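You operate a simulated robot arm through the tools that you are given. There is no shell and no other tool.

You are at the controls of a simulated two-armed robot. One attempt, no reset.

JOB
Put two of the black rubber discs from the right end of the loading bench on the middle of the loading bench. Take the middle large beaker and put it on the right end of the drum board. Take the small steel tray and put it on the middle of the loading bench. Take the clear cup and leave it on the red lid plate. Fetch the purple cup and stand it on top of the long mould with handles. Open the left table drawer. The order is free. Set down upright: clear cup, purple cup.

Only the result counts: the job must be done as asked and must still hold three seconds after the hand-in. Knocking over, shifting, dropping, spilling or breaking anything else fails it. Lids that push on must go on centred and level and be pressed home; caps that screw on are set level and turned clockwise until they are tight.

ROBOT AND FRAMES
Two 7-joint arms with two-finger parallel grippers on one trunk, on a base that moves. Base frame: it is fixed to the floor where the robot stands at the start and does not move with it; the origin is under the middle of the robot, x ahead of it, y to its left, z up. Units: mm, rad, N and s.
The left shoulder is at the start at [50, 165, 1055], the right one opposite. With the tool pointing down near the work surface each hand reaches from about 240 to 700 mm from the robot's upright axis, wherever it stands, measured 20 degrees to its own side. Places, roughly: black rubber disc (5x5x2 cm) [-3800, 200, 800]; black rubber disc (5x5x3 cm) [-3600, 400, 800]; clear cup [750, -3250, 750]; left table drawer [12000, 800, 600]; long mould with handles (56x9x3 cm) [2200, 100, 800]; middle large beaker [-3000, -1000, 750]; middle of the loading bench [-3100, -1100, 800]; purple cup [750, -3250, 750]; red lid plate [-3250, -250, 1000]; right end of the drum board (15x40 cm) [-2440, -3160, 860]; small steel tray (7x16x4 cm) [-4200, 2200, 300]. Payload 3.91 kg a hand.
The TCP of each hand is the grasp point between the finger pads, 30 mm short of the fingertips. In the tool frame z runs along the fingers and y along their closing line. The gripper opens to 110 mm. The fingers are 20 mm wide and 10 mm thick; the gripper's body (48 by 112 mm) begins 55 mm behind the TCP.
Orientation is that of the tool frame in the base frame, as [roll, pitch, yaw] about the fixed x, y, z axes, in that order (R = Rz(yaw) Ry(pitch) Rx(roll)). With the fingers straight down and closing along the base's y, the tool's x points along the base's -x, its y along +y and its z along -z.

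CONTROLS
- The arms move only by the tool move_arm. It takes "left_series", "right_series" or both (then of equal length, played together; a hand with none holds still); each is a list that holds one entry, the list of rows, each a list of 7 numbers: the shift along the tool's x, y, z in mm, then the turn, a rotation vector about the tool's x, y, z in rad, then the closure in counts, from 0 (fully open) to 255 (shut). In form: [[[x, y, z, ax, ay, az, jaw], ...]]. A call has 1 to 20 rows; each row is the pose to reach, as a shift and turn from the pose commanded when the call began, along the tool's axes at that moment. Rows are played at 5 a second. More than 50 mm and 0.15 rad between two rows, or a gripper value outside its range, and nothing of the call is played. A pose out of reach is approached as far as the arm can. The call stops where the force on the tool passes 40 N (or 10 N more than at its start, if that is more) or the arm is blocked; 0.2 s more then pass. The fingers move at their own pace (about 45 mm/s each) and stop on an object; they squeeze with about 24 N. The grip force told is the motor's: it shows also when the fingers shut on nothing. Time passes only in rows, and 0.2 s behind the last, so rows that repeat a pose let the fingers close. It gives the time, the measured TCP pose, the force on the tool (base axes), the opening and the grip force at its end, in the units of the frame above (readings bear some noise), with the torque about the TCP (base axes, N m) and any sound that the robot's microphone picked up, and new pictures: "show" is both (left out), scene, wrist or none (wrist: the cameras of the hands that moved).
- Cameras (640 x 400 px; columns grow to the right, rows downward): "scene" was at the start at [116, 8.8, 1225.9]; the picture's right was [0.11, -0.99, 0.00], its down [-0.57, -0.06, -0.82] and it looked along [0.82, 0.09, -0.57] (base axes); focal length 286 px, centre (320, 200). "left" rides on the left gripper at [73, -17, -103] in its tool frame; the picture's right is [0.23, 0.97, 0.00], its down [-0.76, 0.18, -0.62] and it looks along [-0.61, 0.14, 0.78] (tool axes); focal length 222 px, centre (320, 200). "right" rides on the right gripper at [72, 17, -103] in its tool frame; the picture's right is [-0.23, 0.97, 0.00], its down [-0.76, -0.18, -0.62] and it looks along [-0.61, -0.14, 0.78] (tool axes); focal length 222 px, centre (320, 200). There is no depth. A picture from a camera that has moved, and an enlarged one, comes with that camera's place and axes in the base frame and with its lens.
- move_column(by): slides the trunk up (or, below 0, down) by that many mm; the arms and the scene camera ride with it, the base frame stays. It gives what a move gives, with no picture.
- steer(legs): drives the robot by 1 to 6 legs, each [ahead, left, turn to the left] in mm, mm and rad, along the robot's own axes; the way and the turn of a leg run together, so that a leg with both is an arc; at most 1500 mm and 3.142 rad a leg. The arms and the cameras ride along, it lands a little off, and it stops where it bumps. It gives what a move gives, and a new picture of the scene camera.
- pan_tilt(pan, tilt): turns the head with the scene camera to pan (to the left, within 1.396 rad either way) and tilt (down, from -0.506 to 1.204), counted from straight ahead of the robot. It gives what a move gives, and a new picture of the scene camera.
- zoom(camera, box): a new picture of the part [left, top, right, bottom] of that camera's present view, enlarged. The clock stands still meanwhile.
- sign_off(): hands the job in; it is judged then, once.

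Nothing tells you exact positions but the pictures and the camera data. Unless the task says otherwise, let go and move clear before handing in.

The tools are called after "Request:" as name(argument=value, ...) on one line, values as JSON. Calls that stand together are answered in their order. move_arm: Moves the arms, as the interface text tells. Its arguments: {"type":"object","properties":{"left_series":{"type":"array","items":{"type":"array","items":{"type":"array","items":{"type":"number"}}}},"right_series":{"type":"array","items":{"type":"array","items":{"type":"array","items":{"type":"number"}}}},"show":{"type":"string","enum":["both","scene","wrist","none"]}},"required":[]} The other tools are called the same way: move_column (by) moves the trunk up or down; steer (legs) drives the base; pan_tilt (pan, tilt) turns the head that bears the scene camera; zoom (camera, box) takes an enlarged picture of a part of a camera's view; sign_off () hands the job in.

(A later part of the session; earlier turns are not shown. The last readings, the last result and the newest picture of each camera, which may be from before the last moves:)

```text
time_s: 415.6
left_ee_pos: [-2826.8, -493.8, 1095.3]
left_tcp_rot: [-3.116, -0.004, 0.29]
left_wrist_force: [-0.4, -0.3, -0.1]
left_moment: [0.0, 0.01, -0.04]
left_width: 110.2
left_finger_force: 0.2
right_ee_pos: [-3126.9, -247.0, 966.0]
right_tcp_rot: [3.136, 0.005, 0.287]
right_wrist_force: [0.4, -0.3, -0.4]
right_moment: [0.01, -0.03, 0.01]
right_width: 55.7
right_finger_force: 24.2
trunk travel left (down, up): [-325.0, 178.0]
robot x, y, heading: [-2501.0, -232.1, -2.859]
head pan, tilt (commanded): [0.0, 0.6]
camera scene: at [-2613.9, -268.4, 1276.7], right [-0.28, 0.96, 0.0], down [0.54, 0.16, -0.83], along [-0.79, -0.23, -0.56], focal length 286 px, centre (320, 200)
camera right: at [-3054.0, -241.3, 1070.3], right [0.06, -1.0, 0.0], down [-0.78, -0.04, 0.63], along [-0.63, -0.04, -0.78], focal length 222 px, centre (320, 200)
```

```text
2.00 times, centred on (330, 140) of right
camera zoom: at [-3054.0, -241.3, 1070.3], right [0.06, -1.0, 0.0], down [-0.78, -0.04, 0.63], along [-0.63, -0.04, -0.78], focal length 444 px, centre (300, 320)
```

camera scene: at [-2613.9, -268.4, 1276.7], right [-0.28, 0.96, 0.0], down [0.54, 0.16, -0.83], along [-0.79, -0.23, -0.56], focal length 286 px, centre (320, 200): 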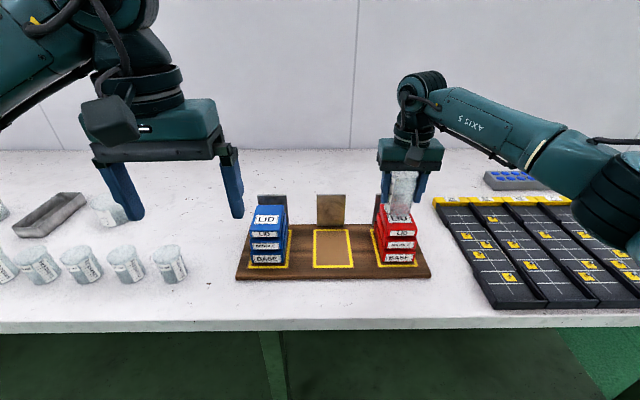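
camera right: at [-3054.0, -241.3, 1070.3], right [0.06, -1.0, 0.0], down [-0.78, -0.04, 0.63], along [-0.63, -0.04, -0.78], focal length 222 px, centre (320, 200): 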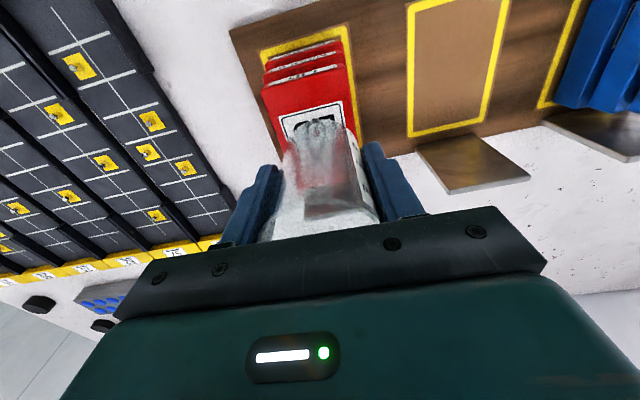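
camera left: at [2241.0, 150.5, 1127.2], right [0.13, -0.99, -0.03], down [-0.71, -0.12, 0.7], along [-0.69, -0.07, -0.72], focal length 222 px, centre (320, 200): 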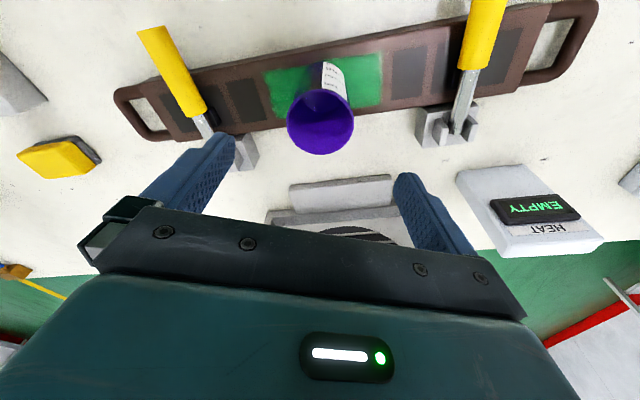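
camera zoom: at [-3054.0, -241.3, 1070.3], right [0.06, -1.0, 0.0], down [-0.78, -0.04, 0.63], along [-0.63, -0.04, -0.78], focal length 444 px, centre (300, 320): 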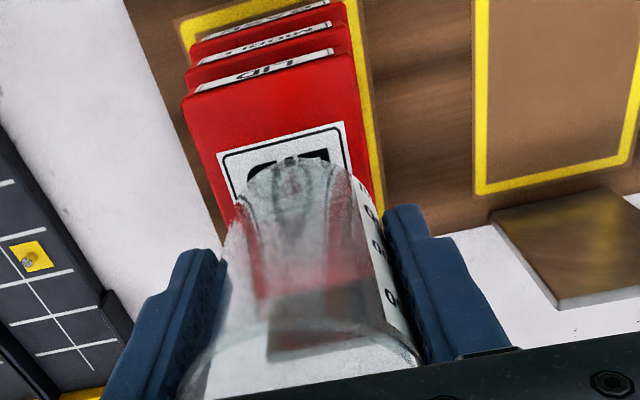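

Request:
move_arm(right_series=[[[0, -2, 3, 0, 0, 0, 255], [0, -2, 6, 0, 0, 0, 255], [0, -2, 8, 0, 0, 0, 255]]], show="none")

Request:
move_arm(right_series=[[[0, 0, 2, 0, 0, 0, 255], [0, 0, 4, 0, 0, 0, 255]]], show="wrist")

```text
time_s: 416.4
left_ee_pos: [-2827.3, -495.9, 1094.9]
left_tcp_rot: [-3.116, -0.005, 0.289]
left_wrist_force: [-0.2, -0.2, 0.0]
left_moment: [0.05, -0.02, 0.01]
left_width: 109.7
left_finger_force: 0.1
right_ee_pos: [-3130.5, -245.1, 959.0]
right_tcp_rot: [3.139, 0.005, 0.288]
right_wrist_force: [-0.2, -0.2, 0.9]
right_moment: [0.01, 0.0, 0.01]
right_width: 55.9
right_finger_force: 24.1
trunk travel left (down, up): [-325.0, 178.0]
robot x, y, heading: [-2502.0, -233.1, -2.856]
head pan, tilt (commanded): [0.0, 0.6]
```

```text
time_s: 417.0
left_ee_pos: [-2825.9, -494.3, 1095.8]
left_tcp_rot: [-3.116, -0.004, 0.288]
left_wrist_force: [0.2, 0.2, -0.1]
left_moment: [0.0, 0.01, 0.03]
left_width: 110.2
left_finger_force: 0.0
right_ee_pos: [-3129.0, -246.2, 956.6]
right_tcp_rot: [3.137, 0.01, 0.287]
right_wrist_force: [-1.7, 0.2, 15.9]
right_moment: [0.13, 0.02, 0.0]
right_width: 55.9
right_finger_force: 23.5
trunk travel left (down, up): [-325.0, 178.0]
robot x, y, heading: [-2497.5, -239.0, -2.855]
head pan, tilt (commanded): [0.0, 0.6]
camera right: at [-3054.3, -240.0, 1060.5], right [0.06, -1.0, 0.01], down [-0.77, -0.04, 0.63], along [-0.63, -0.04, -0.78], focal length 222 px, centre (320, 200)
```

right: 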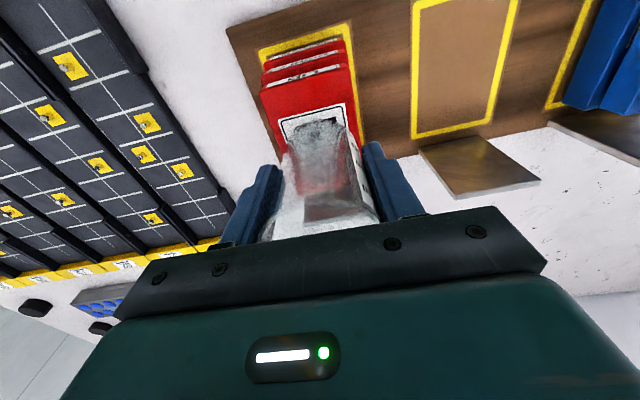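

Request:
zoom(camera="right", box=[200, 30, 460, 230])

Request:
zoom(camera="scene", box=[350, 160, 450, 270])

```text
2.00 times, centred on (330, 130) of right
camera zoom: at [-3054.3, -240.0, 1060.5], right [0.06, -1.0, 0.01], down [-0.77, -0.04, 0.63], along [-0.63, -0.04, -0.78], focal length 444 px, centre (300, 340)
```

zoom: 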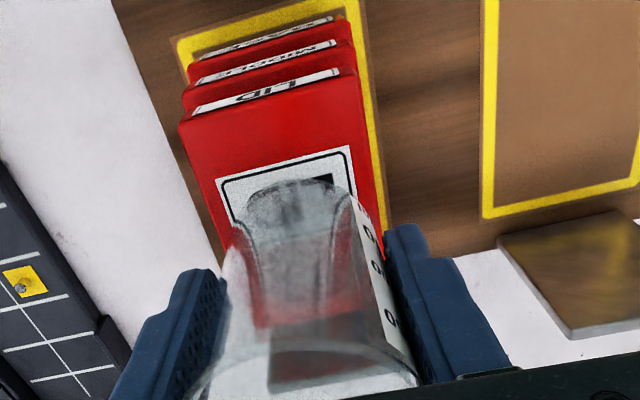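

```text
3.64 times, centred on (400, 215) of scene
camera zoom: at [-2612.4, -268.3, 1277.2], right [-0.28, 0.96, 0.0], down [0.54, 0.16, -0.83], along [-0.79, -0.23, -0.56], focal length 1038 px, centre (29, 146)
```

zoom: 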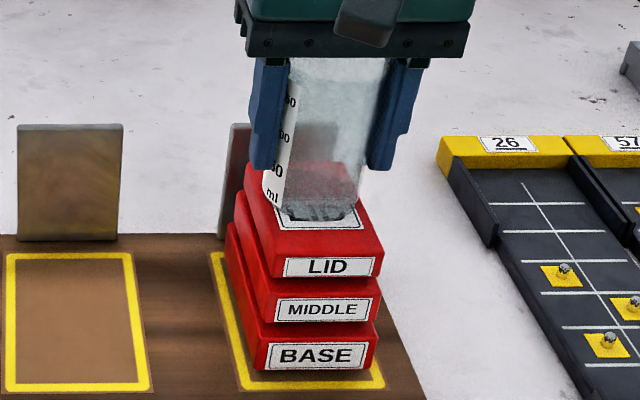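

The clear cup stands centred on the red LID. Easing off, opening, and lifting straight up.

Request:
move_arm(right_series=[[[0, 0, -2, 0, 0, 0, 255], [0, 0, -2, 0, 0, 0, 180], [0, 0, -2, 0, 0, 0, 60], [0, 0, -2, 0, 0, 0, 0], [0, 0, -2, 0, 0, 0, 0], [0, 0, -2, 0, 0, 0, 0], [0, 0, -20, 0, 0, 0, 0], [0, 0, -50, 0, 0, 0, 0], [0, 0, -90, 0, 0, 0, 0], [0, 0, -130, 0, 0, 0, 0]]], show="both")

```text
time_s: 419.2
left_ee_pos: [-2827.1, -495.7, 1095.0]
left_tcp_rot: [-3.116, -0.004, 0.287]
left_wrist_force: [0.5, -0.6, -0.2]
left_moment: [-0.02, 0.0, 0.03]
left_width: 110.1
left_finger_force: 0.1
right_ee_pos: [-3129.9, -244.9, 1086.3]
right_tcp_rot: [3.138, 0.006, 0.287]
right_wrist_force: [0.8, -0.4, 0.6]
right_moment: [0.01, 0.01, 0.01]
right_width: 110.2
right_finger_force: 0.0
trunk travel left (down, up): [-325.0, 178.0]
robot x, y, heading: [-2500.9, -231.6, -2.852]
head pan, tilt (commanded): [0.0, 0.6]
camera scene: at [-2613.5, -268.6, 1276.7], right [-0.28, 0.96, 0.0], down [0.54, 0.16, -0.83], along [-0.79, -0.23, -0.56], focal length 286 px, centre (320, 200)
camera right: at [-3055.7, -239.3, 1189.8], right [0.06, -1.0, 0.0], down [-0.78, -0.04, 0.63], along [-0.63, -0.04, -0.78], focal length 222 px, centre (320, 200)
```

scene: 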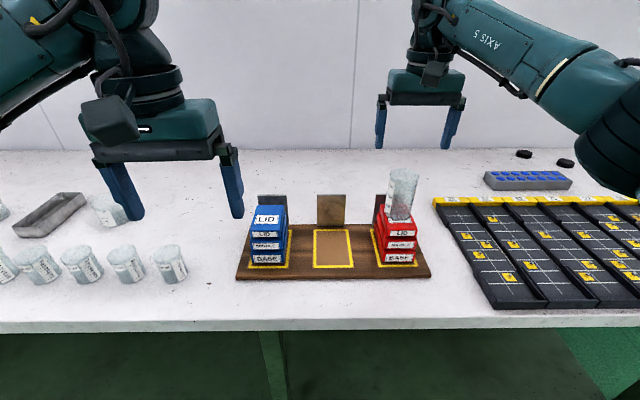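
right: 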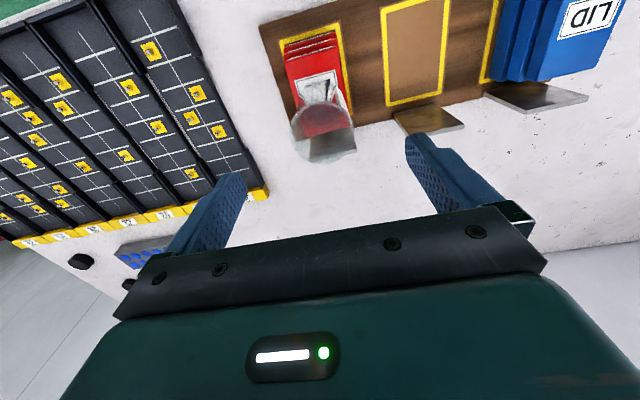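

The clear cup stands upright on the red LID. Now for the discs: I'll retract, back off, move around to the bench's right-hand end.

Request:
move_arm(right_series=[[[40, 0, 0, 0, 0, 0, 0], [80, 0, 0, 0, 0, 0, 0], [120, 0, -5, 0, 0, 0, 0], [160, 0, -15, 0, 0, 0, 0], [200, 0, -25, 0, 0, 0, 0], [240, 0, -35, 0, 0, 0, 0], [280, 0, -45, 0, 0, 0, 0]]], show="none")

Request:
steer(legs=[[-400, 0, 0], [0, -1350, 0], [750, 0, 0]])

Request:
pan_tilt(pan=0.7, tilt=0.6)

```text
time_s: 420.8
left_ee_pos: [-2827.8, -495.3, 1096.0]
left_tcp_rot: [-3.114, -0.006, 0.288]
left_wrist_force: [0.4, -0.6, -0.1]
left_moment: [0.01, -0.04, -0.03]
left_width: 110.0
left_finger_force: 0.1
right_ee_pos: [-2859.9, -162.5, 1127.3]
right_tcp_rot: [3.139, 0.005, 0.288]
right_wrist_force: [-0.5, 0.3, -0.4]
right_moment: [0.0, -0.01, -0.04]
right_width: 109.9
right_finger_force: 0.1
trunk travel left (down, up): [-325.0, 178.0]
robot x, y, heading: [-2504.1, -236.2, -2.856]
head pan, tilt (commanded): [0.0, 0.6]
```

```text
time_s: 438.7
left_ee_pos: [-3557.9, 712.8, 1094.8]
left_tcp_rot: [-3.115, -0.005, 0.291]
left_wrist_force: [-0.8, 0.3, 0.2]
left_moment: [0.03, -0.05, 0.02]
left_width: 109.9
left_finger_force: 0.2
right_ee_pos: [-3592.4, 1044.8, 1127.2]
right_tcp_rot: [3.139, 0.005, 0.288]
right_wrist_force: [0.4, 0.1, 0.2]
right_moment: [-0.03, 0.0, -0.01]
right_width: 109.7
right_finger_force: 0.1
trunk travel left (down, up): [-325.0, 178.0]
robot x, y, heading: [-3233.9, 974.8, -2.854]
head pan, tilt (commanded): [0.0, 0.6]
camera scene: at [-3344.2, 940.1, 1276.6], right [-0.28, 0.96, 0.0], down [0.54, 0.16, -0.82], along [-0.79, -0.23, -0.57], focal length 286 px, centre (320, 200)
```

scene: 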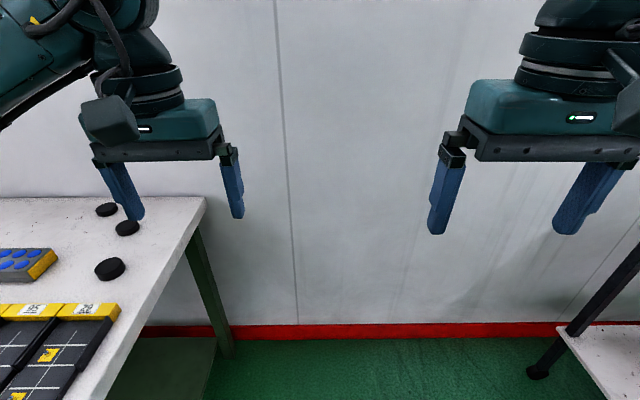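

```text
time_s: 439.8
left_ee_pos: [-3556.4, 712.7, 1094.9]
left_tcp_rot: [-3.117, -0.006, 0.29]
left_wrist_force: [-0.2, 0.1, 0.1]
left_moment: [0.02, -0.02, 0.01]
left_width: 110.1
left_finger_force: 0.1
right_ee_pos: [-3591.8, 1044.3, 1127.4]
right_tcp_rot: [3.139, 0.005, 0.288]
right_wrist_force: [0.0, 0.3, -0.5]
right_moment: [-0.03, -0.02, -0.01]
right_width: 110.0
right_finger_force: 0.0
trunk travel left (down, up): [-325.0, 178.0]
robot x, y, heading: [-3232.3, 972.9, -2.852]
head pan, tilt (commanded): [0.7, 0.6]
camera scene: at [-3308.0, 891.5, 1276.7], right [-0.83, 0.55, 0.0], down [0.31, 0.47, -0.83], along [-0.45, -0.69, -0.56], focal length 286 px, centre (320, 200)
```

scene: 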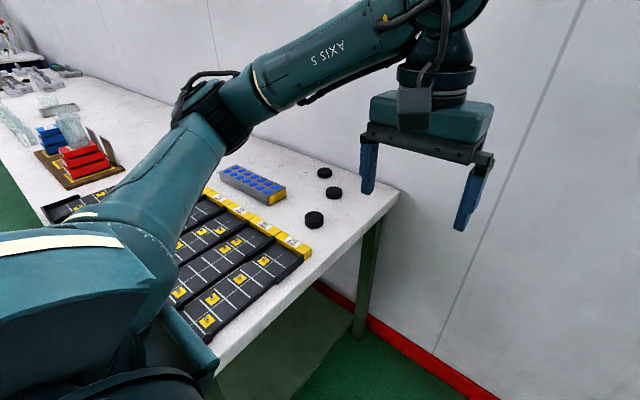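

Discs are at about C [-3616, 396] (thick), B [-3740, 311], A [-3788, 190]. I'll move ahead and turn so the left hand faces disc B.

Request:
steer(legs=[[230, 0, 0], [0, 0, 0.584]])

Request:
pan_tilt(pan=0.2, tilt=0.7)

```text
time_s: 443.1
left_ee_pos: [-3574.9, 510.8, 1095.5]
left_tcp_rot: [-3.115, -0.005, 0.875]
left_wrist_force: [-0.1, 0.3, 0.3]
left_moment: [0.02, 0.04, -0.02]
left_width: 110.1
left_finger_force: 0.0
right_ee_pos: [-3786.3, 767.2, 1127.5]
right_tcp_rot: [3.139, 0.005, 0.875]
right_wrist_force: [0.8, -0.3, -0.2]
right_moment: [0.02, 0.02, -0.02]
right_width: 109.9
right_finger_force: 0.0
trunk travel left (down, up): [-325.0, 178.0]
robot x, y, heading: [-3446.5, 908.8, -2.265]
head pan, tilt (commanded): [0.7, 0.6]
camera scene: at [-3467.0, 797.9, 1276.7], right [-1.0, -0.01, 0.0], down [0.0, 0.57, -0.82], along [0.0, -0.82, -0.57], focal length 286 px, centre (320, 200)
```

scene: 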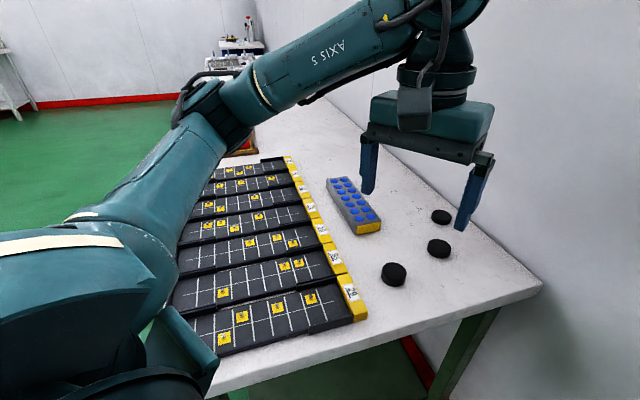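

```text
time_s: 444.1
left_ee_pos: [-3574.5, 510.6, 1095.3]
left_tcp_rot: [-3.115, -0.005, 0.875]
left_wrist_force: [0.0, -0.9, 0.9]
left_moment: [0.01, 0.02, 0.01]
left_width: 110.1
left_finger_force: 0.1
right_ee_pos: [-3787.9, 767.6, 1126.0]
right_tcp_rot: [3.138, 0.007, 0.875]
right_wrist_force: [0.2, -0.2, -0.5]
right_moment: [0.04, -0.02, -0.01]
right_width: 109.9
right_finger_force: 0.0
trunk travel left (down, up): [-325.0, 178.0]
robot x, y, heading: [-3448.5, 910.8, -2.267]
head pan, tilt (commanded): [0.201, 0.7]
camera scene: at [-3507.7, 811.6, 1268.1], right [-0.88, 0.47, 0.0], down [0.3, 0.57, -0.77], along [-0.36, -0.67, -0.64], focal length 286 px, centre (320, 200)
```

scene: 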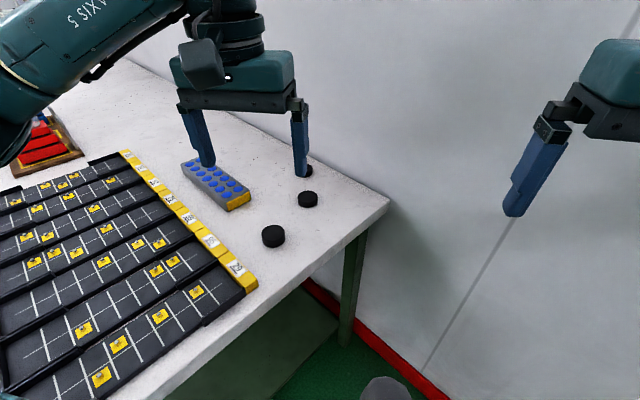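

Request:
move_arm(left_series=[[[-40, 0, 15, -0.01, 0, 0, 0], [-80, 0, 35, -0.02, 0, 0, 0], [-120, -1, 60, -0.0266, 0, 0, 0], [-160, -1, 85, -0.0266, 0, 0, 0], [-200, -1, 110, -0.0266, 0, 0, 0], [-236, -2, 135, -0.0266, 0, 0, 0]]], show="both")

Request:
zoom(camera="left", box=[140, 0, 500, 225])

```text
time_s: 445.5
left_ee_pos: [-3731.3, 336.2, 962.0]
left_tcp_rot: [3.14, -0.006, 0.875]
left_wrist_force: [-0.1, 0.9, -0.1]
left_moment: [0.0, -0.03, -0.02]
left_width: 109.7
left_finger_force: 0.1
right_ee_pos: [-3787.9, 768.1, 1126.7]
right_tcp_rot: [3.138, 0.005, 0.878]
right_wrist_force: [0.1, -0.6, 0.1]
right_moment: [0.04, -0.01, 0.0]
right_width: 110.2
right_finger_force: 0.1
trunk travel left (down, up): [-325.0, 178.0]
robot x, y, heading: [-3446.2, 911.1, -2.266]
head pan, tilt (commanded): [0.201, 0.7]
camera scene: at [-3508.4, 811.6, 1268.0], right [-0.88, 0.47, 0.0], down [0.31, 0.57, -0.76], along [-0.36, -0.67, -0.64], focal length 286 px, centre (320, 200)
camera left: at [-3699.7, 401.2, 1064.8], right [0.89, -0.45, 0.0], down [-0.35, -0.7, 0.62], along [-0.28, -0.55, -0.78], focal length 222 px, centre (320, 200)
```

scene: 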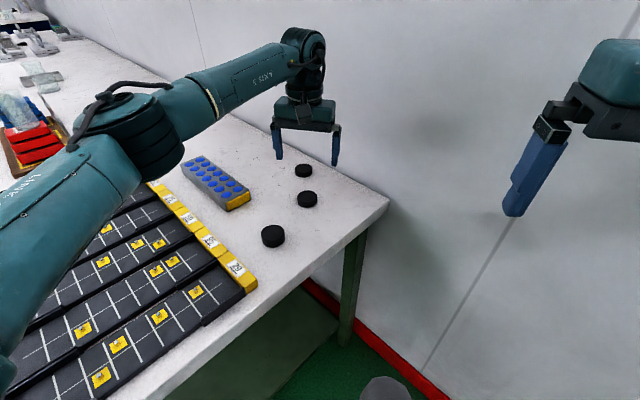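
left: 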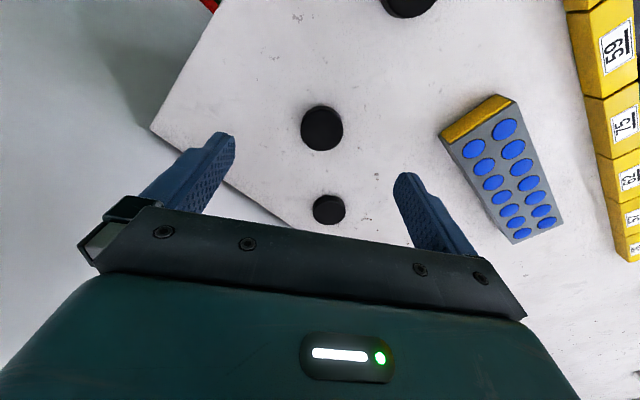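

```text
1.78 times, centred on (320, 112) of left
camera zoom: at [-3699.7, 401.2, 1064.8], right [0.89, -0.45, 0.0], down [-0.35, -0.7, 0.62], along [-0.28, -0.55, -0.78], focal length 395 px, centre (320, 356)
```

zoom: 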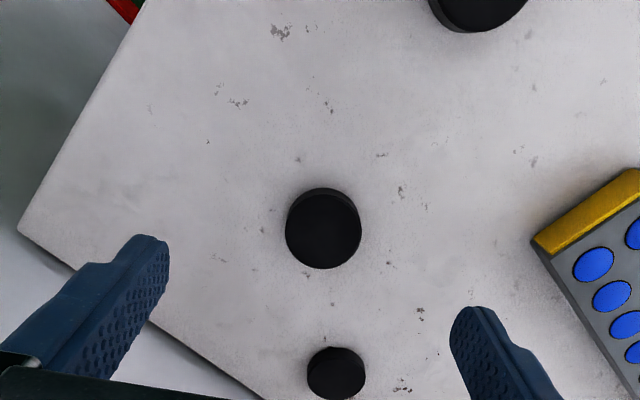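

Request:
move_arm(left_series=[[[-12, 3, 35, 0, 0, 0, 0], [-23, 6, 70, 0, 0, 0, 0], [-23, 6, 105, 0, 0, 0, 0], [-23, 6, 128, 0, 0, 0, 0], [-23, 6, 128, 0, 0, 0, 255], [-23, 6, 128, 0, 0, 0, 255], [-23, 6, 128, 0, 0, 0, 255], [-23, 6, 128, 0, 0, 0, 255], [-23, 6, 128, 0, 0, 0, 255]]], show="both")

```text
time_s: 447.5
left_ee_pos: [-3741.2, 316.0, 833.5]
left_tcp_rot: [-3.14, -0.005, 0.877]
left_wrist_force: [0.3, 0.4, 0.1]
left_moment: [0.03, 0.02, 0.0]
left_width: 48.6
left_finger_force: 23.9
right_ee_pos: [-3787.2, 767.7, 1127.6]
right_tcp_rot: [3.139, 0.006, 0.874]
right_wrist_force: [0.1, -0.5, 0.1]
right_moment: [-0.04, 0.02, -0.02]
right_width: 110.1
right_finger_force: 0.1
trunk travel left (down, up): [-325.0, 178.0]
robot x, y, heading: [-3449.4, 911.3, -2.263]
head pan, tilt (commanded): [0.201, 0.7]
camera scene: at [-3507.8, 811.6, 1268.0], right [-0.88, 0.47, 0.0], down [0.31, 0.57, -0.76], along [-0.36, -0.67, -0.64], focal length 286 px, centre (320, 200)
camera left: at [-3708.4, 380.7, 936.4], right [0.89, -0.45, 0.0], down [-0.35, -0.7, 0.62], along [-0.28, -0.55, -0.79], focal length 222 px, centre (320, 200)
```

scene: 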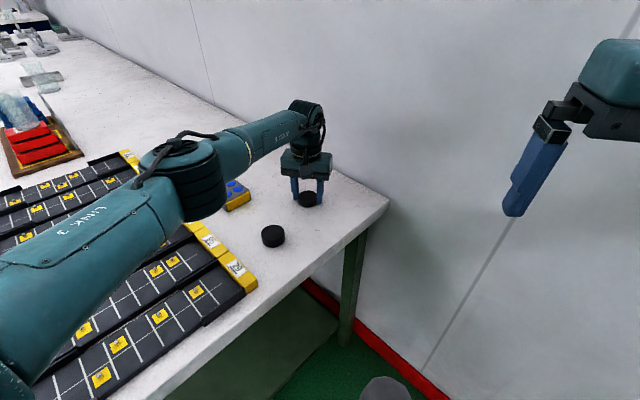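
left: 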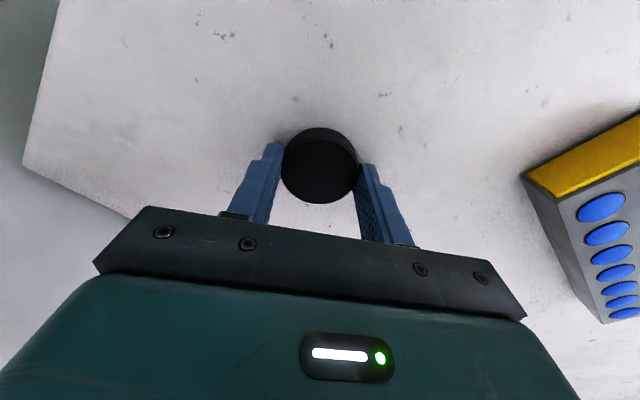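

Disc B is gripped. Lifting and drawing it in, then turning left so the right hand can reach disc C.

Request:
move_arm(left_series=[[[0, 0, -20, 0, 0, 0, 255], [0, 0, -60, 0, 0, 0, 255], [0, 0, -100, 0, 0, 0, 255], [0, 0, -140, 0, 0, 0, 255], [20, 0, -180, 0, 0, 0, 255], [55, 0, -210, 0, 0, 0, 255], [95, 0, -230, 0, 0, 0, 255], [135, 0, -245, 0, 0, 0, 255], [175, 0, -255, 0, 0, 0, 255], [215, 0, -262, 0, 0, 0, 255], [255, 0, -268, 0, 0, 0, 255]]], show="wrist")

Request:
steer(legs=[[0, 0, 0.7]])

Request:
pan_tilt(pan=-0.2, tilt=0.7)

```text
time_s: 449.9
left_ee_pos: [-3576.5, 510.3, 1100.7]
left_tcp_rot: [3.141, -0.006, 0.88]
left_wrist_force: [-0.7, -0.1, -0.3]
left_moment: [-0.01, -0.01, 0.01]
left_width: 48.4
left_finger_force: 24.2
right_ee_pos: [-3787.0, 768.3, 1127.6]
right_tcp_rot: [3.138, 0.005, 0.876]
right_wrist_force: [-0.2, -0.3, 0.2]
right_moment: [0.0, -0.01, 0.01]
right_width: 109.9
right_finger_force: 0.0
trunk travel left (down, up): [-325.0, 178.0]
robot x, y, heading: [-3447.2, 906.4, -2.262]
head pan, tilt (commanded): [0.201, 0.7]
camera left: at [-3544.8, 576.2, 1204.8], right [0.89, -0.45, 0.0], down [-0.35, -0.7, 0.62], along [-0.28, -0.55, -0.78], focal length 222 px, centre (320, 200)
```

left: 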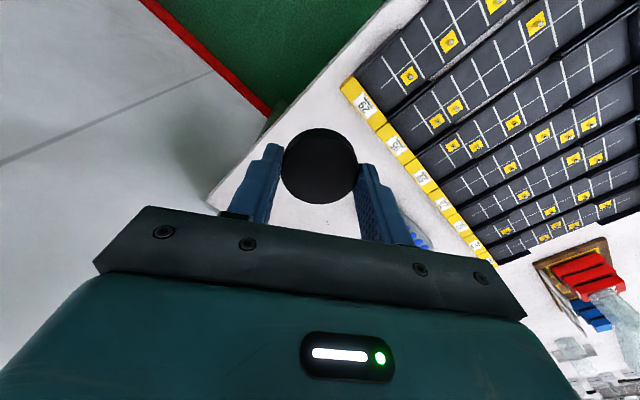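

```text
time_s: 452.2
left_ee_pos: [-3284.9, 521.2, 1101.3]
left_tcp_rot: [3.142, -0.006, 1.586]
left_wrist_force: [-1.2, 0.2, -1.2]
left_moment: [0.02, 0.01, 0.0]
left_width: 48.5
left_finger_force: 24.0
right_ee_pos: [-3613.2, 581.5, 1127.9]
right_tcp_rot: [3.139, 0.006, 1.585]
right_wrist_force: [1.2, 0.3, 0.0]
right_moment: [0.01, 0.01, 0.04]
right_width: 109.7
right_finger_force: 0.0
trunk travel left (down, up): [-325.0, 178.0]
robot x, y, heading: [-3449.5, 914.0, -1.557]
head pan, tilt (commanded): [0.201, 0.7]
camera scene: at [-3430.1, 796.6, 1268.0], right [-0.98, -0.21, 0.0], down [-0.14, 0.63, -0.76], along [0.16, -0.75, -0.64], focal length 286 px, centre (320, 200)
```

scene: 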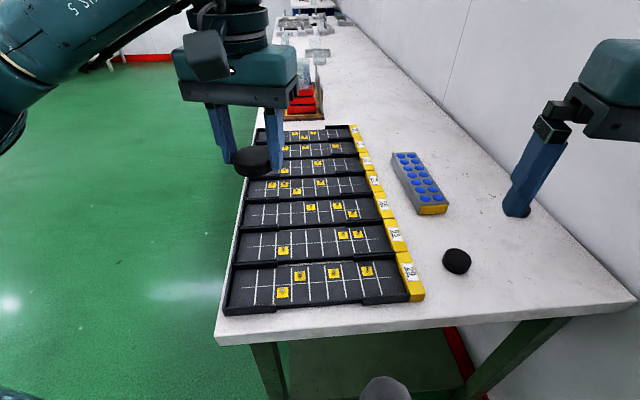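

```text
time_s: 453.0
left_ee_pos: [-3286.4, 521.7, 1100.5]
left_tcp_rot: [-3.141, -0.007, 1.587]
left_wrist_force: [-0.2, -0.4, 0.1]
left_moment: [-0.01, 0.02, 0.02]
left_width: 48.6
left_finger_force: 24.1
right_ee_pos: [-3612.6, 581.4, 1127.0]
right_tcp_rot: [3.137, 0.006, 1.584]
right_wrist_force: [0.6, -0.4, 0.3]
right_moment: [0.0, 0.0, -0.02]
right_width: 110.2
right_finger_force: 0.0
trunk travel left (down, up): [-325.0, 178.0]
robot x, y, heading: [-3446.7, 908.6, -1.552]
head pan, tilt (commanded): [-0.201, 0.7]
camera scene: at [-3464.0, 796.1, 1268.0], right [-0.98, 0.18, 0.0], down [0.12, 0.63, -0.76], along [-0.14, -0.75, -0.64], focal length 286 px, centre (320, 200)
```

scene: 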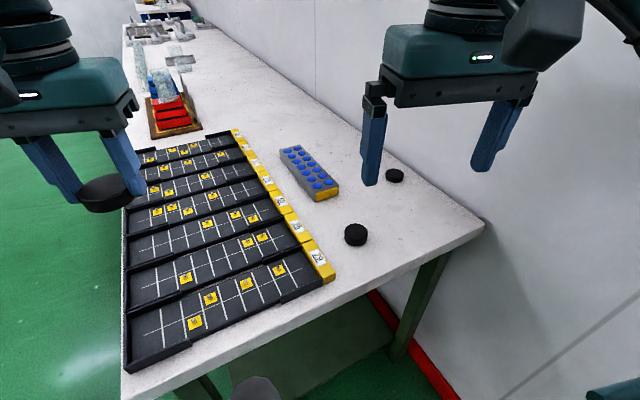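

Request:
move_arm(right_series=[[[-35, -1, 30, 0, 0, 0, 0], [-70, -3, 65, 0, 0, 0, 0], [-105, -5, 100, 0, 0, 0, 0], [-140, -6, 135, 0, 0, 0, 0], [-165, -7, 167, 0, 0, 0, 0]]], show="both")

Request:
zoom(camera="right", box=[140, 0, 500, 225])

```text
time_s: 454.2
left_ee_pos: [-3286.4, 520.8, 1101.8]
left_tcp_rot: [3.141, -0.005, 1.588]
left_wrist_force: [0.0, -1.2, -0.5]
left_moment: [-0.01, 0.02, 0.0]
left_width: 48.2
left_finger_force: 23.8
right_ee_pos: [-3619.3, 414.3, 958.3]
right_tcp_rot: [3.137, 0.006, 1.583]
right_wrist_force: [0.7, 0.9, -0.2]
right_moment: [0.0, 0.03, 0.02]
right_width: 110.0
right_finger_force: 0.2
trunk travel left (down, up): [-325.0, 178.0]
robot x, y, heading: [-3444.7, 911.7, -1.555]
head pan, tilt (commanded): [-0.201, 0.7]
camera scene: at [-3464.1, 795.8, 1268.0], right [-0.98, 0.19, 0.0], down [0.12, 0.63, -0.76], along [-0.14, -0.75, -0.64], focal length 286 px, centre (320, 200)
camera right: at [-3603.5, 488.5, 1062.3], right [0.98, -0.21, 0.0], down [-0.17, -0.76, 0.63], along [-0.13, -0.61, -0.78], focal length 222 px, centre (320, 200)
```

scene: 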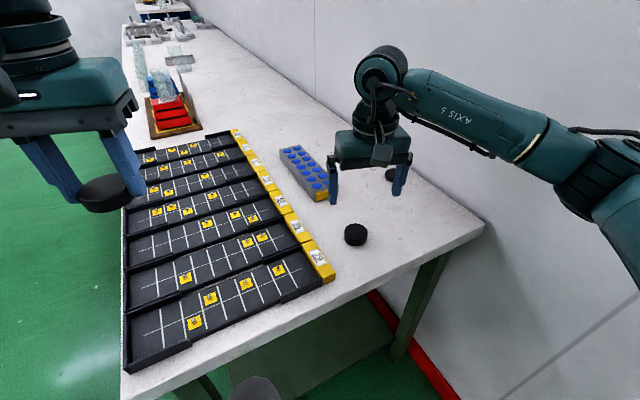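
right: 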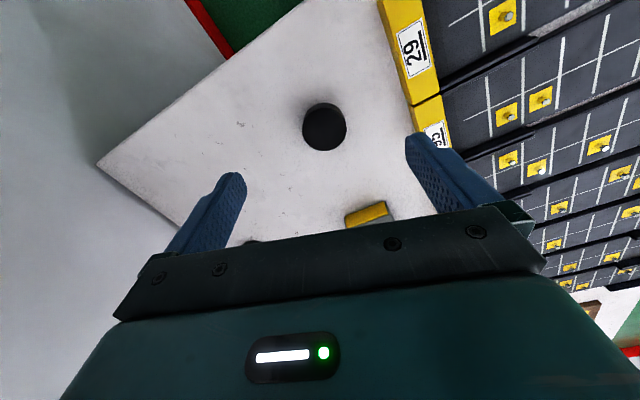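

```text
1.78 times, centred on (320, 112) of right
camera zoom: at [-3603.5, 488.5, 1062.3], right [0.98, -0.21, 0.0], down [-0.17, -0.76, 0.63], along [-0.13, -0.61, -0.78], focal length 395 px, centre (320, 356)
```

zoom: 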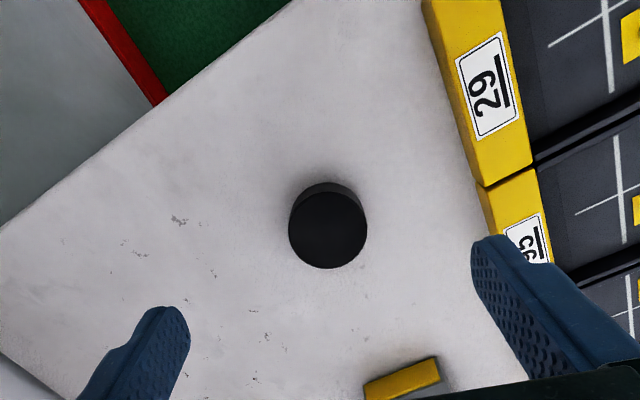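

Request:
move_arm(right_series=[[[-8, 1, 35, 0, 0, 0, 0], [-15, 1.6, 70, 0, 0, 0, 0], [-15, 1.6, 100, 0, 0, 0, 0], [-15, 1.6, 124, 0, 0, 0, 0], [-15, 1.6, 124, 0, 0, 0, 255], [-15, 1.6, 124, 0, 0, 0, 255], [-15, 1.6, 124, 0, 0, 0, 255], [-15, 1.6, 124, 0, 0, 0, 255], [-15, 1.6, 124, 0, 0, 0, 255]]], show="both")

```text
time_s: 456.2
left_ee_pos: [-3285.8, 522.3, 1099.6]
left_tcp_rot: [3.141, -0.006, 1.586]
left_wrist_force: [0.3, 0.0, -0.5]
left_moment: [-0.03, -0.02, -0.01]
left_width: 48.0
left_finger_force: 24.1
right_ee_pos: [-3614.0, 401.0, 835.6]
right_tcp_rot: [3.139, 0.005, 1.585]
right_wrist_force: [-0.1, -0.5, 0.1]
right_moment: [0.0, 0.0, 0.0]
right_width: 48.7
right_finger_force: 23.9
trunk travel left (down, up): [-325.0, 178.0]
robot x, y, heading: [-3447.8, 910.9, -1.562]
head pan, tilt (commanded): [-0.201, 0.7]
camera scene: at [-3464.1, 796.1, 1268.0], right [-0.98, 0.19, 0.0], down [0.12, 0.63, -0.76], along [-0.14, -0.75, -0.64], focal length 286 px, centre (320, 200)
camera right: at [-3600.3, 475.1, 939.3], right [0.98, -0.21, 0.0], down [-0.17, -0.76, 0.63], along [-0.13, -0.61, -0.78], focal length 222 px, centre (320, 200)
```

scene: 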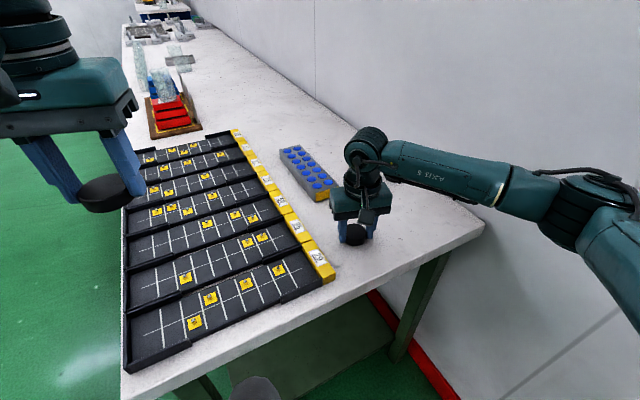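
right: 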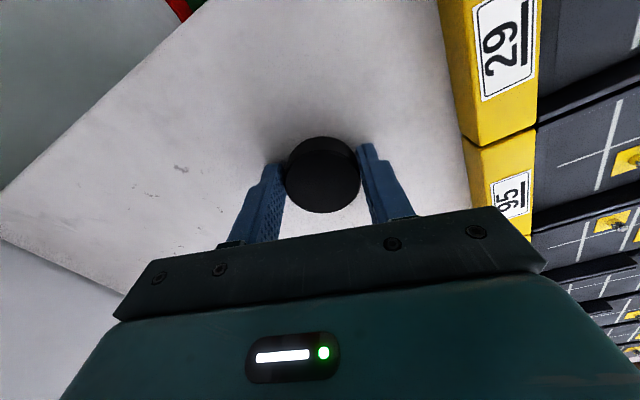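

Disc C is gripped too. Lifting, drawing in, turning back to face the bench direction and backing out, then driving to the bench's middle.

Request:
move_arm(right_series=[[[0, 0, -20, 0, 0, 0, 255], [0, 0, -60, 0, 0, 0, 255], [0, 0, -100, 0, 0, 0, 255], [0, 0, -140, 0, 0, 0, 255], [20, 0, -180, 0, 0, 0, 255], [55, 0, -210, 0, 0, 0, 255], [95, 0, -230, 0, 0, 0, 255], [135, 0, -245, 0, 0, 0, 255], [165, 0, -255, 0, 0, 0, 255]]], show="wrist")

Request:
steer(legs=[[0, 0, -1.3], [-850, 0, 0], [0, 1400, 0], [0, 600, 0]])

Request:
pan_tilt(pan=0.0, tilt=0.6)

```text
time_s: 458.2
left_ee_pos: [-3286.5, 522.0, 1101.1]
left_tcp_rot: [3.141, -0.004, 1.586]
left_wrist_force: [0.6, 0.4, -0.5]
left_moment: [0.02, 0.0, 0.0]
left_width: 48.4
left_finger_force: 23.8
right_ee_pos: [-3615.5, 567.2, 1089.2]
right_tcp_rot: [3.139, 0.005, 1.585]
right_wrist_force: [0.6, 0.2, -0.2]
right_moment: [-0.01, -0.01, -0.01]
right_width: 48.5
right_finger_force: 23.5
trunk travel left (down, up): [-325.0, 178.0]
robot x, y, heading: [-3446.9, 906.7, -1.557]
head pan, tilt (commanded): [-0.201, 0.7]
camera right: at [-3600.4, 642.0, 1193.9], right [0.98, -0.21, 0.0], down [-0.17, -0.76, 0.63], along [-0.13, -0.61, -0.78], focal length 222 px, centre (320, 200)
```

right: 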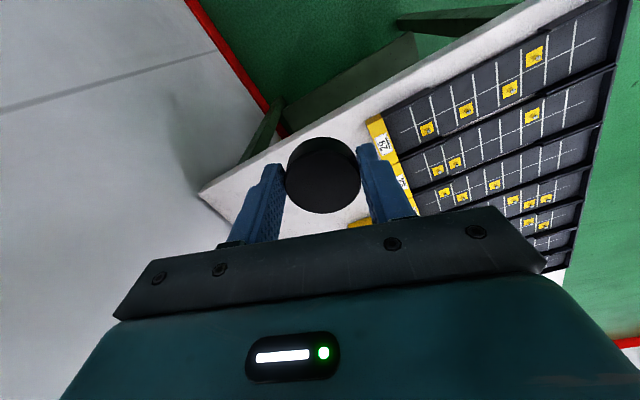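

```text
time_s: 483.7
left_ee_pos: [-2461.3, -1081.5, 1100.5]
left_tcp_rot: [-3.141, -0.007, 0.24]
left_wrist_force: [-1.0, -0.5, -0.2]
left_moment: [-0.01, -0.02, -0.01]
left_width: 48.4
left_finger_force: 24.1
right_ee_pos: [-2490.0, -750.8, 1090.0]
right_tcp_rot: [3.138, 0.005, 0.238]
right_wrist_force: [0.1, -0.1, -1.5]
right_moment: [-0.01, 0.0, 0.02]
right_width: 48.1
right_finger_force: 24.3
trunk travel left (down, up): [-325.0, 178.0]
robot x, y, heading: [-2116.6, -838.9, -2.907]
head pan, tilt (commanded): [-0.201, 0.7]
camera scene: at [-2232.8, -849.0, 1268.0], right [-0.04, 1.0, 0.0], down [0.64, 0.02, -0.76], along [-0.76, -0.03, -0.64], focal length 286 px, centre (320, 200)
```

scene: 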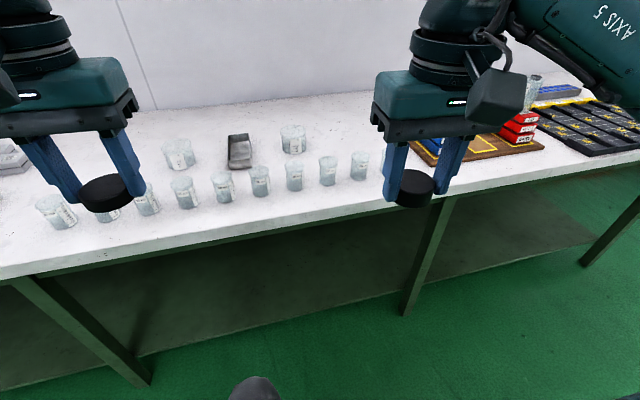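

```text
time_s: 484.4
left_ee_pos: [-2460.2, -1083.6, 1101.2]
left_tcp_rot: [-3.141, -0.003, 0.239]
left_wrist_force: [0.2, 0.3, -0.9]
left_moment: [-0.01, -0.01, -0.01]
left_width: 48.3
left_finger_force: 24.2
right_ee_pos: [-2490.0, -750.1, 1089.3]
right_tcp_rot: [3.139, 0.007, 0.238]
right_wrist_force: [-0.8, 0.1, -0.6]
right_moment: [-0.02, 0.03, 0.01]
right_width: 48.5
right_finger_force: 24.9
trunk travel left (down, up): [-325.0, 178.0]
robot x, y, heading: [-2116.9, -840.9, -2.906]
head pan, tilt (commanded): [0.0, 0.6]
camera scene: at [-2233.8, -866.5, 1276.6], right [-0.24, 0.97, 0.0], down [0.55, 0.13, -0.82], along [-0.8, -0.19, -0.57], focal length 286 px, centre (320, 200)
```

scene: 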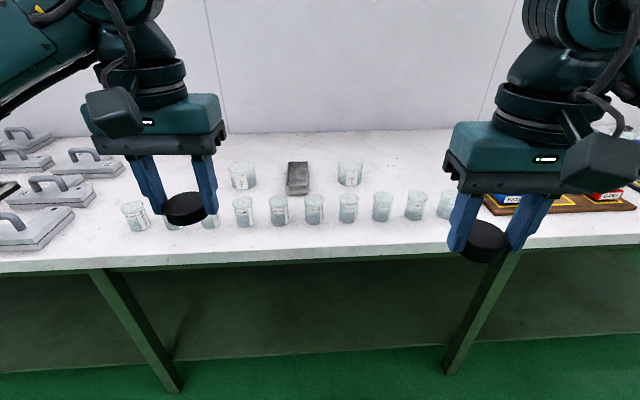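

Request:
steer(legs=[[0, 0, 0.045]])

Request:
zoom(camera="scene", box=[200, 130, 400, 255])

```text
time_s: 485.2
left_ee_pos: [-2449.4, -1097.2, 1102.2]
left_tcp_rot: [3.141, -0.005, 0.281]
left_wrist_force: [0.2, -0.1, -0.5]
left_moment: [-0.02, 0.01, -0.01]
left_width: 48.5
left_finger_force: 23.5
right_ee_pos: [-2493.5, -767.4, 1090.3]
right_tcp_rot: [3.139, 0.005, 0.281]
right_wrist_force: [0.4, 0.2, -0.9]
right_moment: [0.0, 0.0, 0.0]
right_width: 48.5
right_finger_force: 24.0
trunk travel left (down, up): [-325.0, 178.0]
robot x, y, heading: [-2119.0, -838.7, -2.861]
head pan, tilt (commanded): [0.0, 0.6]
camera scene: at [-2232.4, -871.8, 1276.7], right [-0.28, 0.96, 0.0], down [0.54, 0.16, -0.83], along [-0.79, -0.23, -0.56], focal length 286 px, centre (320, 200)
```

scene: 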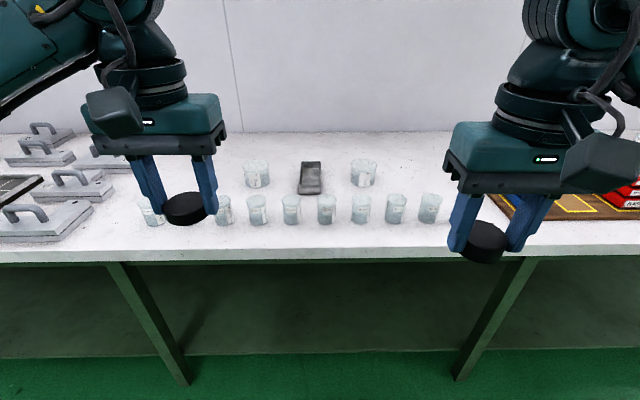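

```text
3.20 times, centred on (300, 192) of scene
camera zoom: at [-2232.4, -871.8, 1276.7], right [-0.28, 0.96, 0.0], down [0.54, 0.16, -0.83], along [-0.79, -0.23, -0.56], focal length 914 px, centre (384, 224)
```

zoom: 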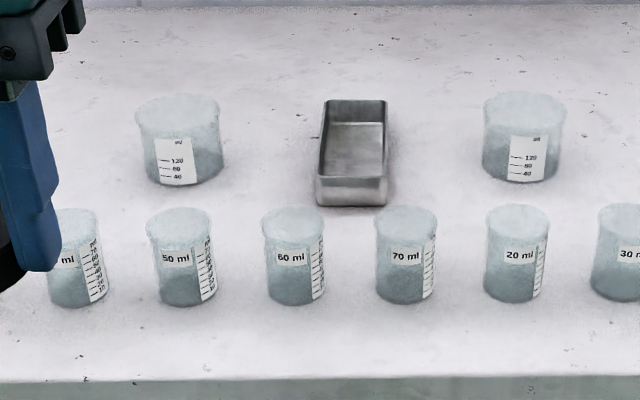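

I've located the beakers and tray. I'll place one disc on each side of the tray, just behind the line of large beakers, near the bench centre. Driving in for the left-hand disc first.

Request:
steer(legs=[[300, -47, 0]])

Request:
zoom(camera="scene", box=[180, 130, 420, 280])

```text
time_s: 487.3
left_ee_pos: [-2756.2, -1134.1, 1101.6]
left_tcp_rot: [-3.141, -0.006, 0.276]
left_wrist_force: [0.3, -0.9, -0.7]
left_moment: [-0.01, -0.03, -0.04]
left_width: 48.4
left_finger_force: 24.3
right_ee_pos: [-2797.5, -803.6, 1090.2]
right_tcp_rot: [3.137, 0.005, 0.275]
right_wrist_force: [-0.3, 0.5, -1.2]
right_moment: [0.01, 0.04, 0.0]
right_width: 48.5
right_finger_force: 24.5
trunk travel left (down, up): [-325.0, 178.0]
robot x, y, heading: [-2422.2, -877.6, -2.863]
head pan, tilt (commanded): [0.0, 0.6]
camera scene: at [-2536.8, -910.4, 1276.6], right [-0.27, 0.96, 0.0], down [0.54, 0.15, -0.82], along [-0.79, -0.22, -0.57], focal length 286 px, centre (320, 200)
```

scene: 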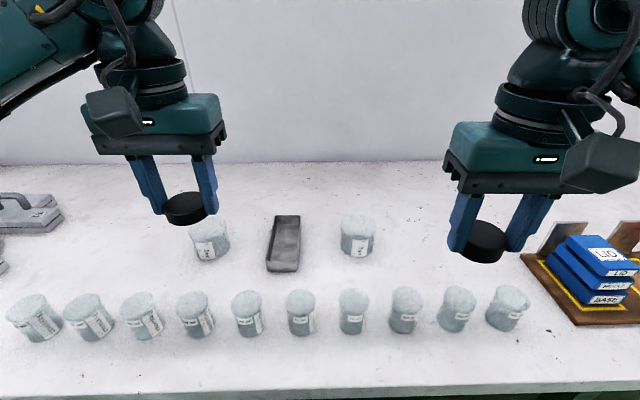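

```text
2.67 times, centred on (300, 205) of scene
camera zoom: at [-2536.8, -910.4, 1276.6], right [-0.27, 0.96, 0.0], down [0.54, 0.15, -0.82], along [-0.79, -0.22, -0.57], focal length 761 px, centre (373, 187)
```

zoom: 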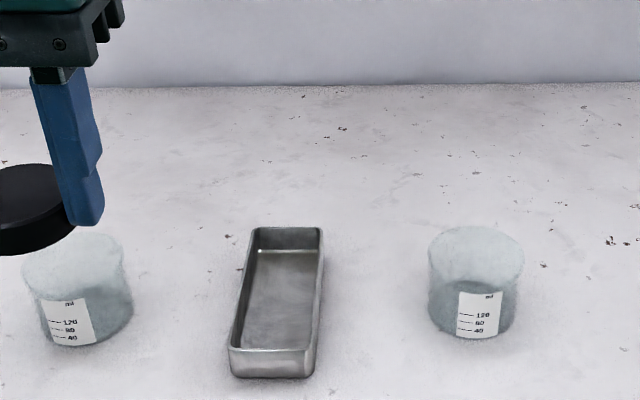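

Request:
move_arm(left_series=[[[-37, 2, 20, 0, 0, 0, 255], [-74, 3, 42, 0, 0, 0, 255], [-111, 5, 64, 0, 0, 0, 255], [-148, 6, 88, 0, 0, 0, 255], [-185, 8, 112, 0, 0, 0, 255], [-222, 10, 138, 0, 0, 0, 255], [-258, 11, 165, 0, 0, 0, 255]]], show="both")

Request:
zoom(camera="left", box=[100, 0, 540, 250])

```text
time_s: 488.9
left_ee_pos: [-3001.4, -1213.4, 937.6]
left_tcp_rot: [3.141, -0.004, 0.273]
left_wrist_force: [-0.6, 0.6, -0.6]
left_moment: [-0.01, -0.03, -0.01]
left_width: 48.3
left_finger_force: 23.8
right_ee_pos: [-2796.1, -803.8, 1089.7]
right_tcp_rot: [3.139, 0.007, 0.275]
right_wrist_force: [0.0, 0.5, -1.2]
right_moment: [0.0, 0.0, 0.01]
right_width: 48.4
right_finger_force: 24.0
trunk travel left (down, up): [-325.0, 178.0]
robot x, y, heading: [-2423.8, -877.0, -2.87]
head pan, tilt (commanded): [0.0, 0.6]
camera scene: at [-2536.9, -909.6, 1276.6], right [-0.27, 0.96, 0.0], down [0.54, 0.15, -0.82], along [-0.79, -0.23, -0.57], focal length 286 px, centre (320, 200)
camera left: at [-2937.5, -1178.2, 1040.6], right [0.48, -0.88, 0.0], down [-0.69, -0.38, 0.62], along [-0.54, -0.3, -0.78], focal length 222 px, centre (320, 200)
```

scene: 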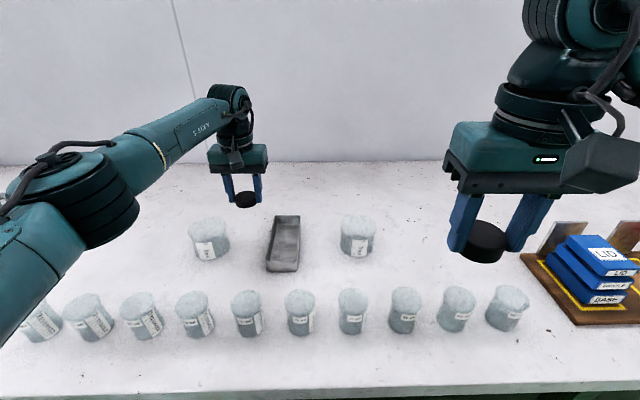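
left: 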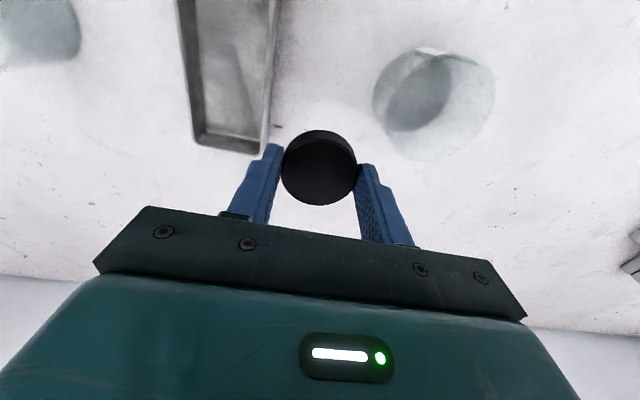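

```text
1.45 times, centred on (320, 125) of left
camera zoom: at [-2937.5, -1178.2, 1040.6], right [0.48, -0.88, 0.0], down [-0.69, -0.38, 0.62], along [-0.54, -0.3, -0.78], focal length 323 px, centre (320, 309)
```

zoom: 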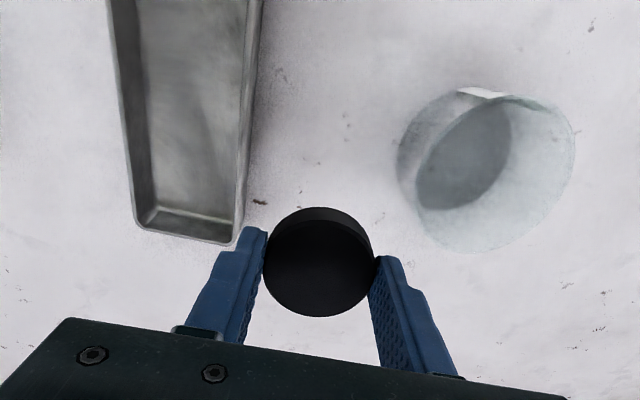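

Clearances to tray and beaker look right. Lowering the disc toward the bench.

Request:
move_arm(left_series=[[[0, 0, 30, 0, 0, 0, 255], [0, 0, 60, 0, 0, 0, 255], [0, 0, 85, 0, 0, 0, 255], [0, 0, 98, 0, 0, 0, 255]]], show="both")

Request:
move_arm(left_series=[[[0, 0, 2.5, 0, 0, 0, 255], [0, 0, 5, 0, 0, 0, 255], [0, 0, 7, 0, 0, 0, 255]]], show="none")

```text
time_s: 489.9
left_ee_pos: [-2998.8, -1214.4, 835.0]
left_tcp_rot: [-3.141, -0.006, 0.275]
left_wrist_force: [0.2, -0.2, 0.1]
left_moment: [-0.01, 0.04, 0.0]
left_width: 48.1
left_finger_force: 23.6
right_ee_pos: [-2796.8, -803.6, 1091.0]
right_tcp_rot: [3.139, 0.005, 0.274]
right_wrist_force: [-0.1, 0.5, -0.9]
right_moment: [0.03, -0.06, -0.01]
right_width: 48.3
right_finger_force: 24.4
trunk travel left (down, up): [-325.0, 178.0]
robot x, y, heading: [-2420.6, -872.7, -2.867]
head pan, tilt (commanded): [0.0, 0.6]
camera scene: at [-2536.4, -910.3, 1276.7], right [-0.27, 0.96, 0.0], down [0.54, 0.15, -0.82], along [-0.79, -0.22, -0.57], focal length 286 px, centre (320, 200)
camera left: at [-2935.5, -1178.8, 939.3], right [0.48, -0.87, 0.0], down [-0.69, -0.38, 0.62], along [-0.54, -0.3, -0.79], focal length 222 px, centre (320, 200)
```

scene: 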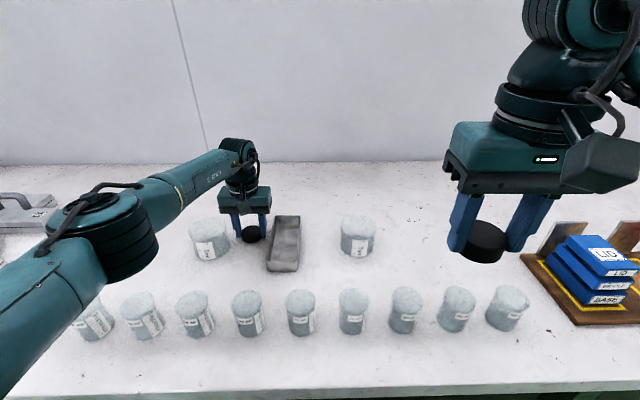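
left: 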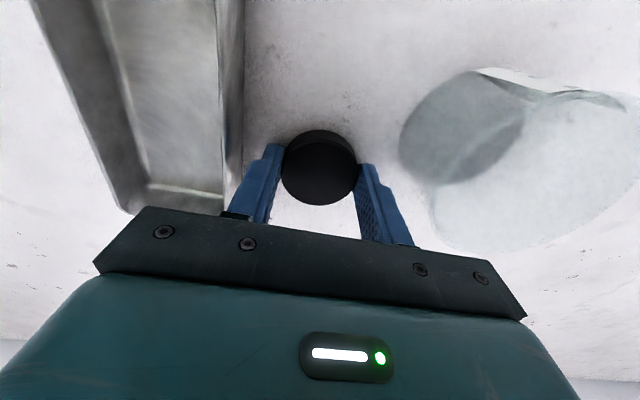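

```text
time_s: 490.7
left_ee_pos: [-2999.8, -1214.8, 831.6]
left_tcp_rot: [-3.141, -0.001, 0.276]
left_wrist_force: [1.5, -1.2, 12.7]
left_moment: [-0.02, -0.09, 0.0]
left_width: 48.2
left_finger_force: 24.5
right_ee_pos: [-2796.0, -804.3, 1090.3]
right_tcp_rot: [3.138, 0.007, 0.276]
right_wrist_force: [1.7, 0.2, -0.6]
right_moment: [-0.02, 0.0, 0.03]
right_width: 48.4
right_finger_force: 23.9
trunk travel left (down, up): [-325.0, 178.0]
robot x, y, heading: [-2422.1, -875.6, -2.868]
head pan, tilt (commanded): [0.0, 0.6]
```

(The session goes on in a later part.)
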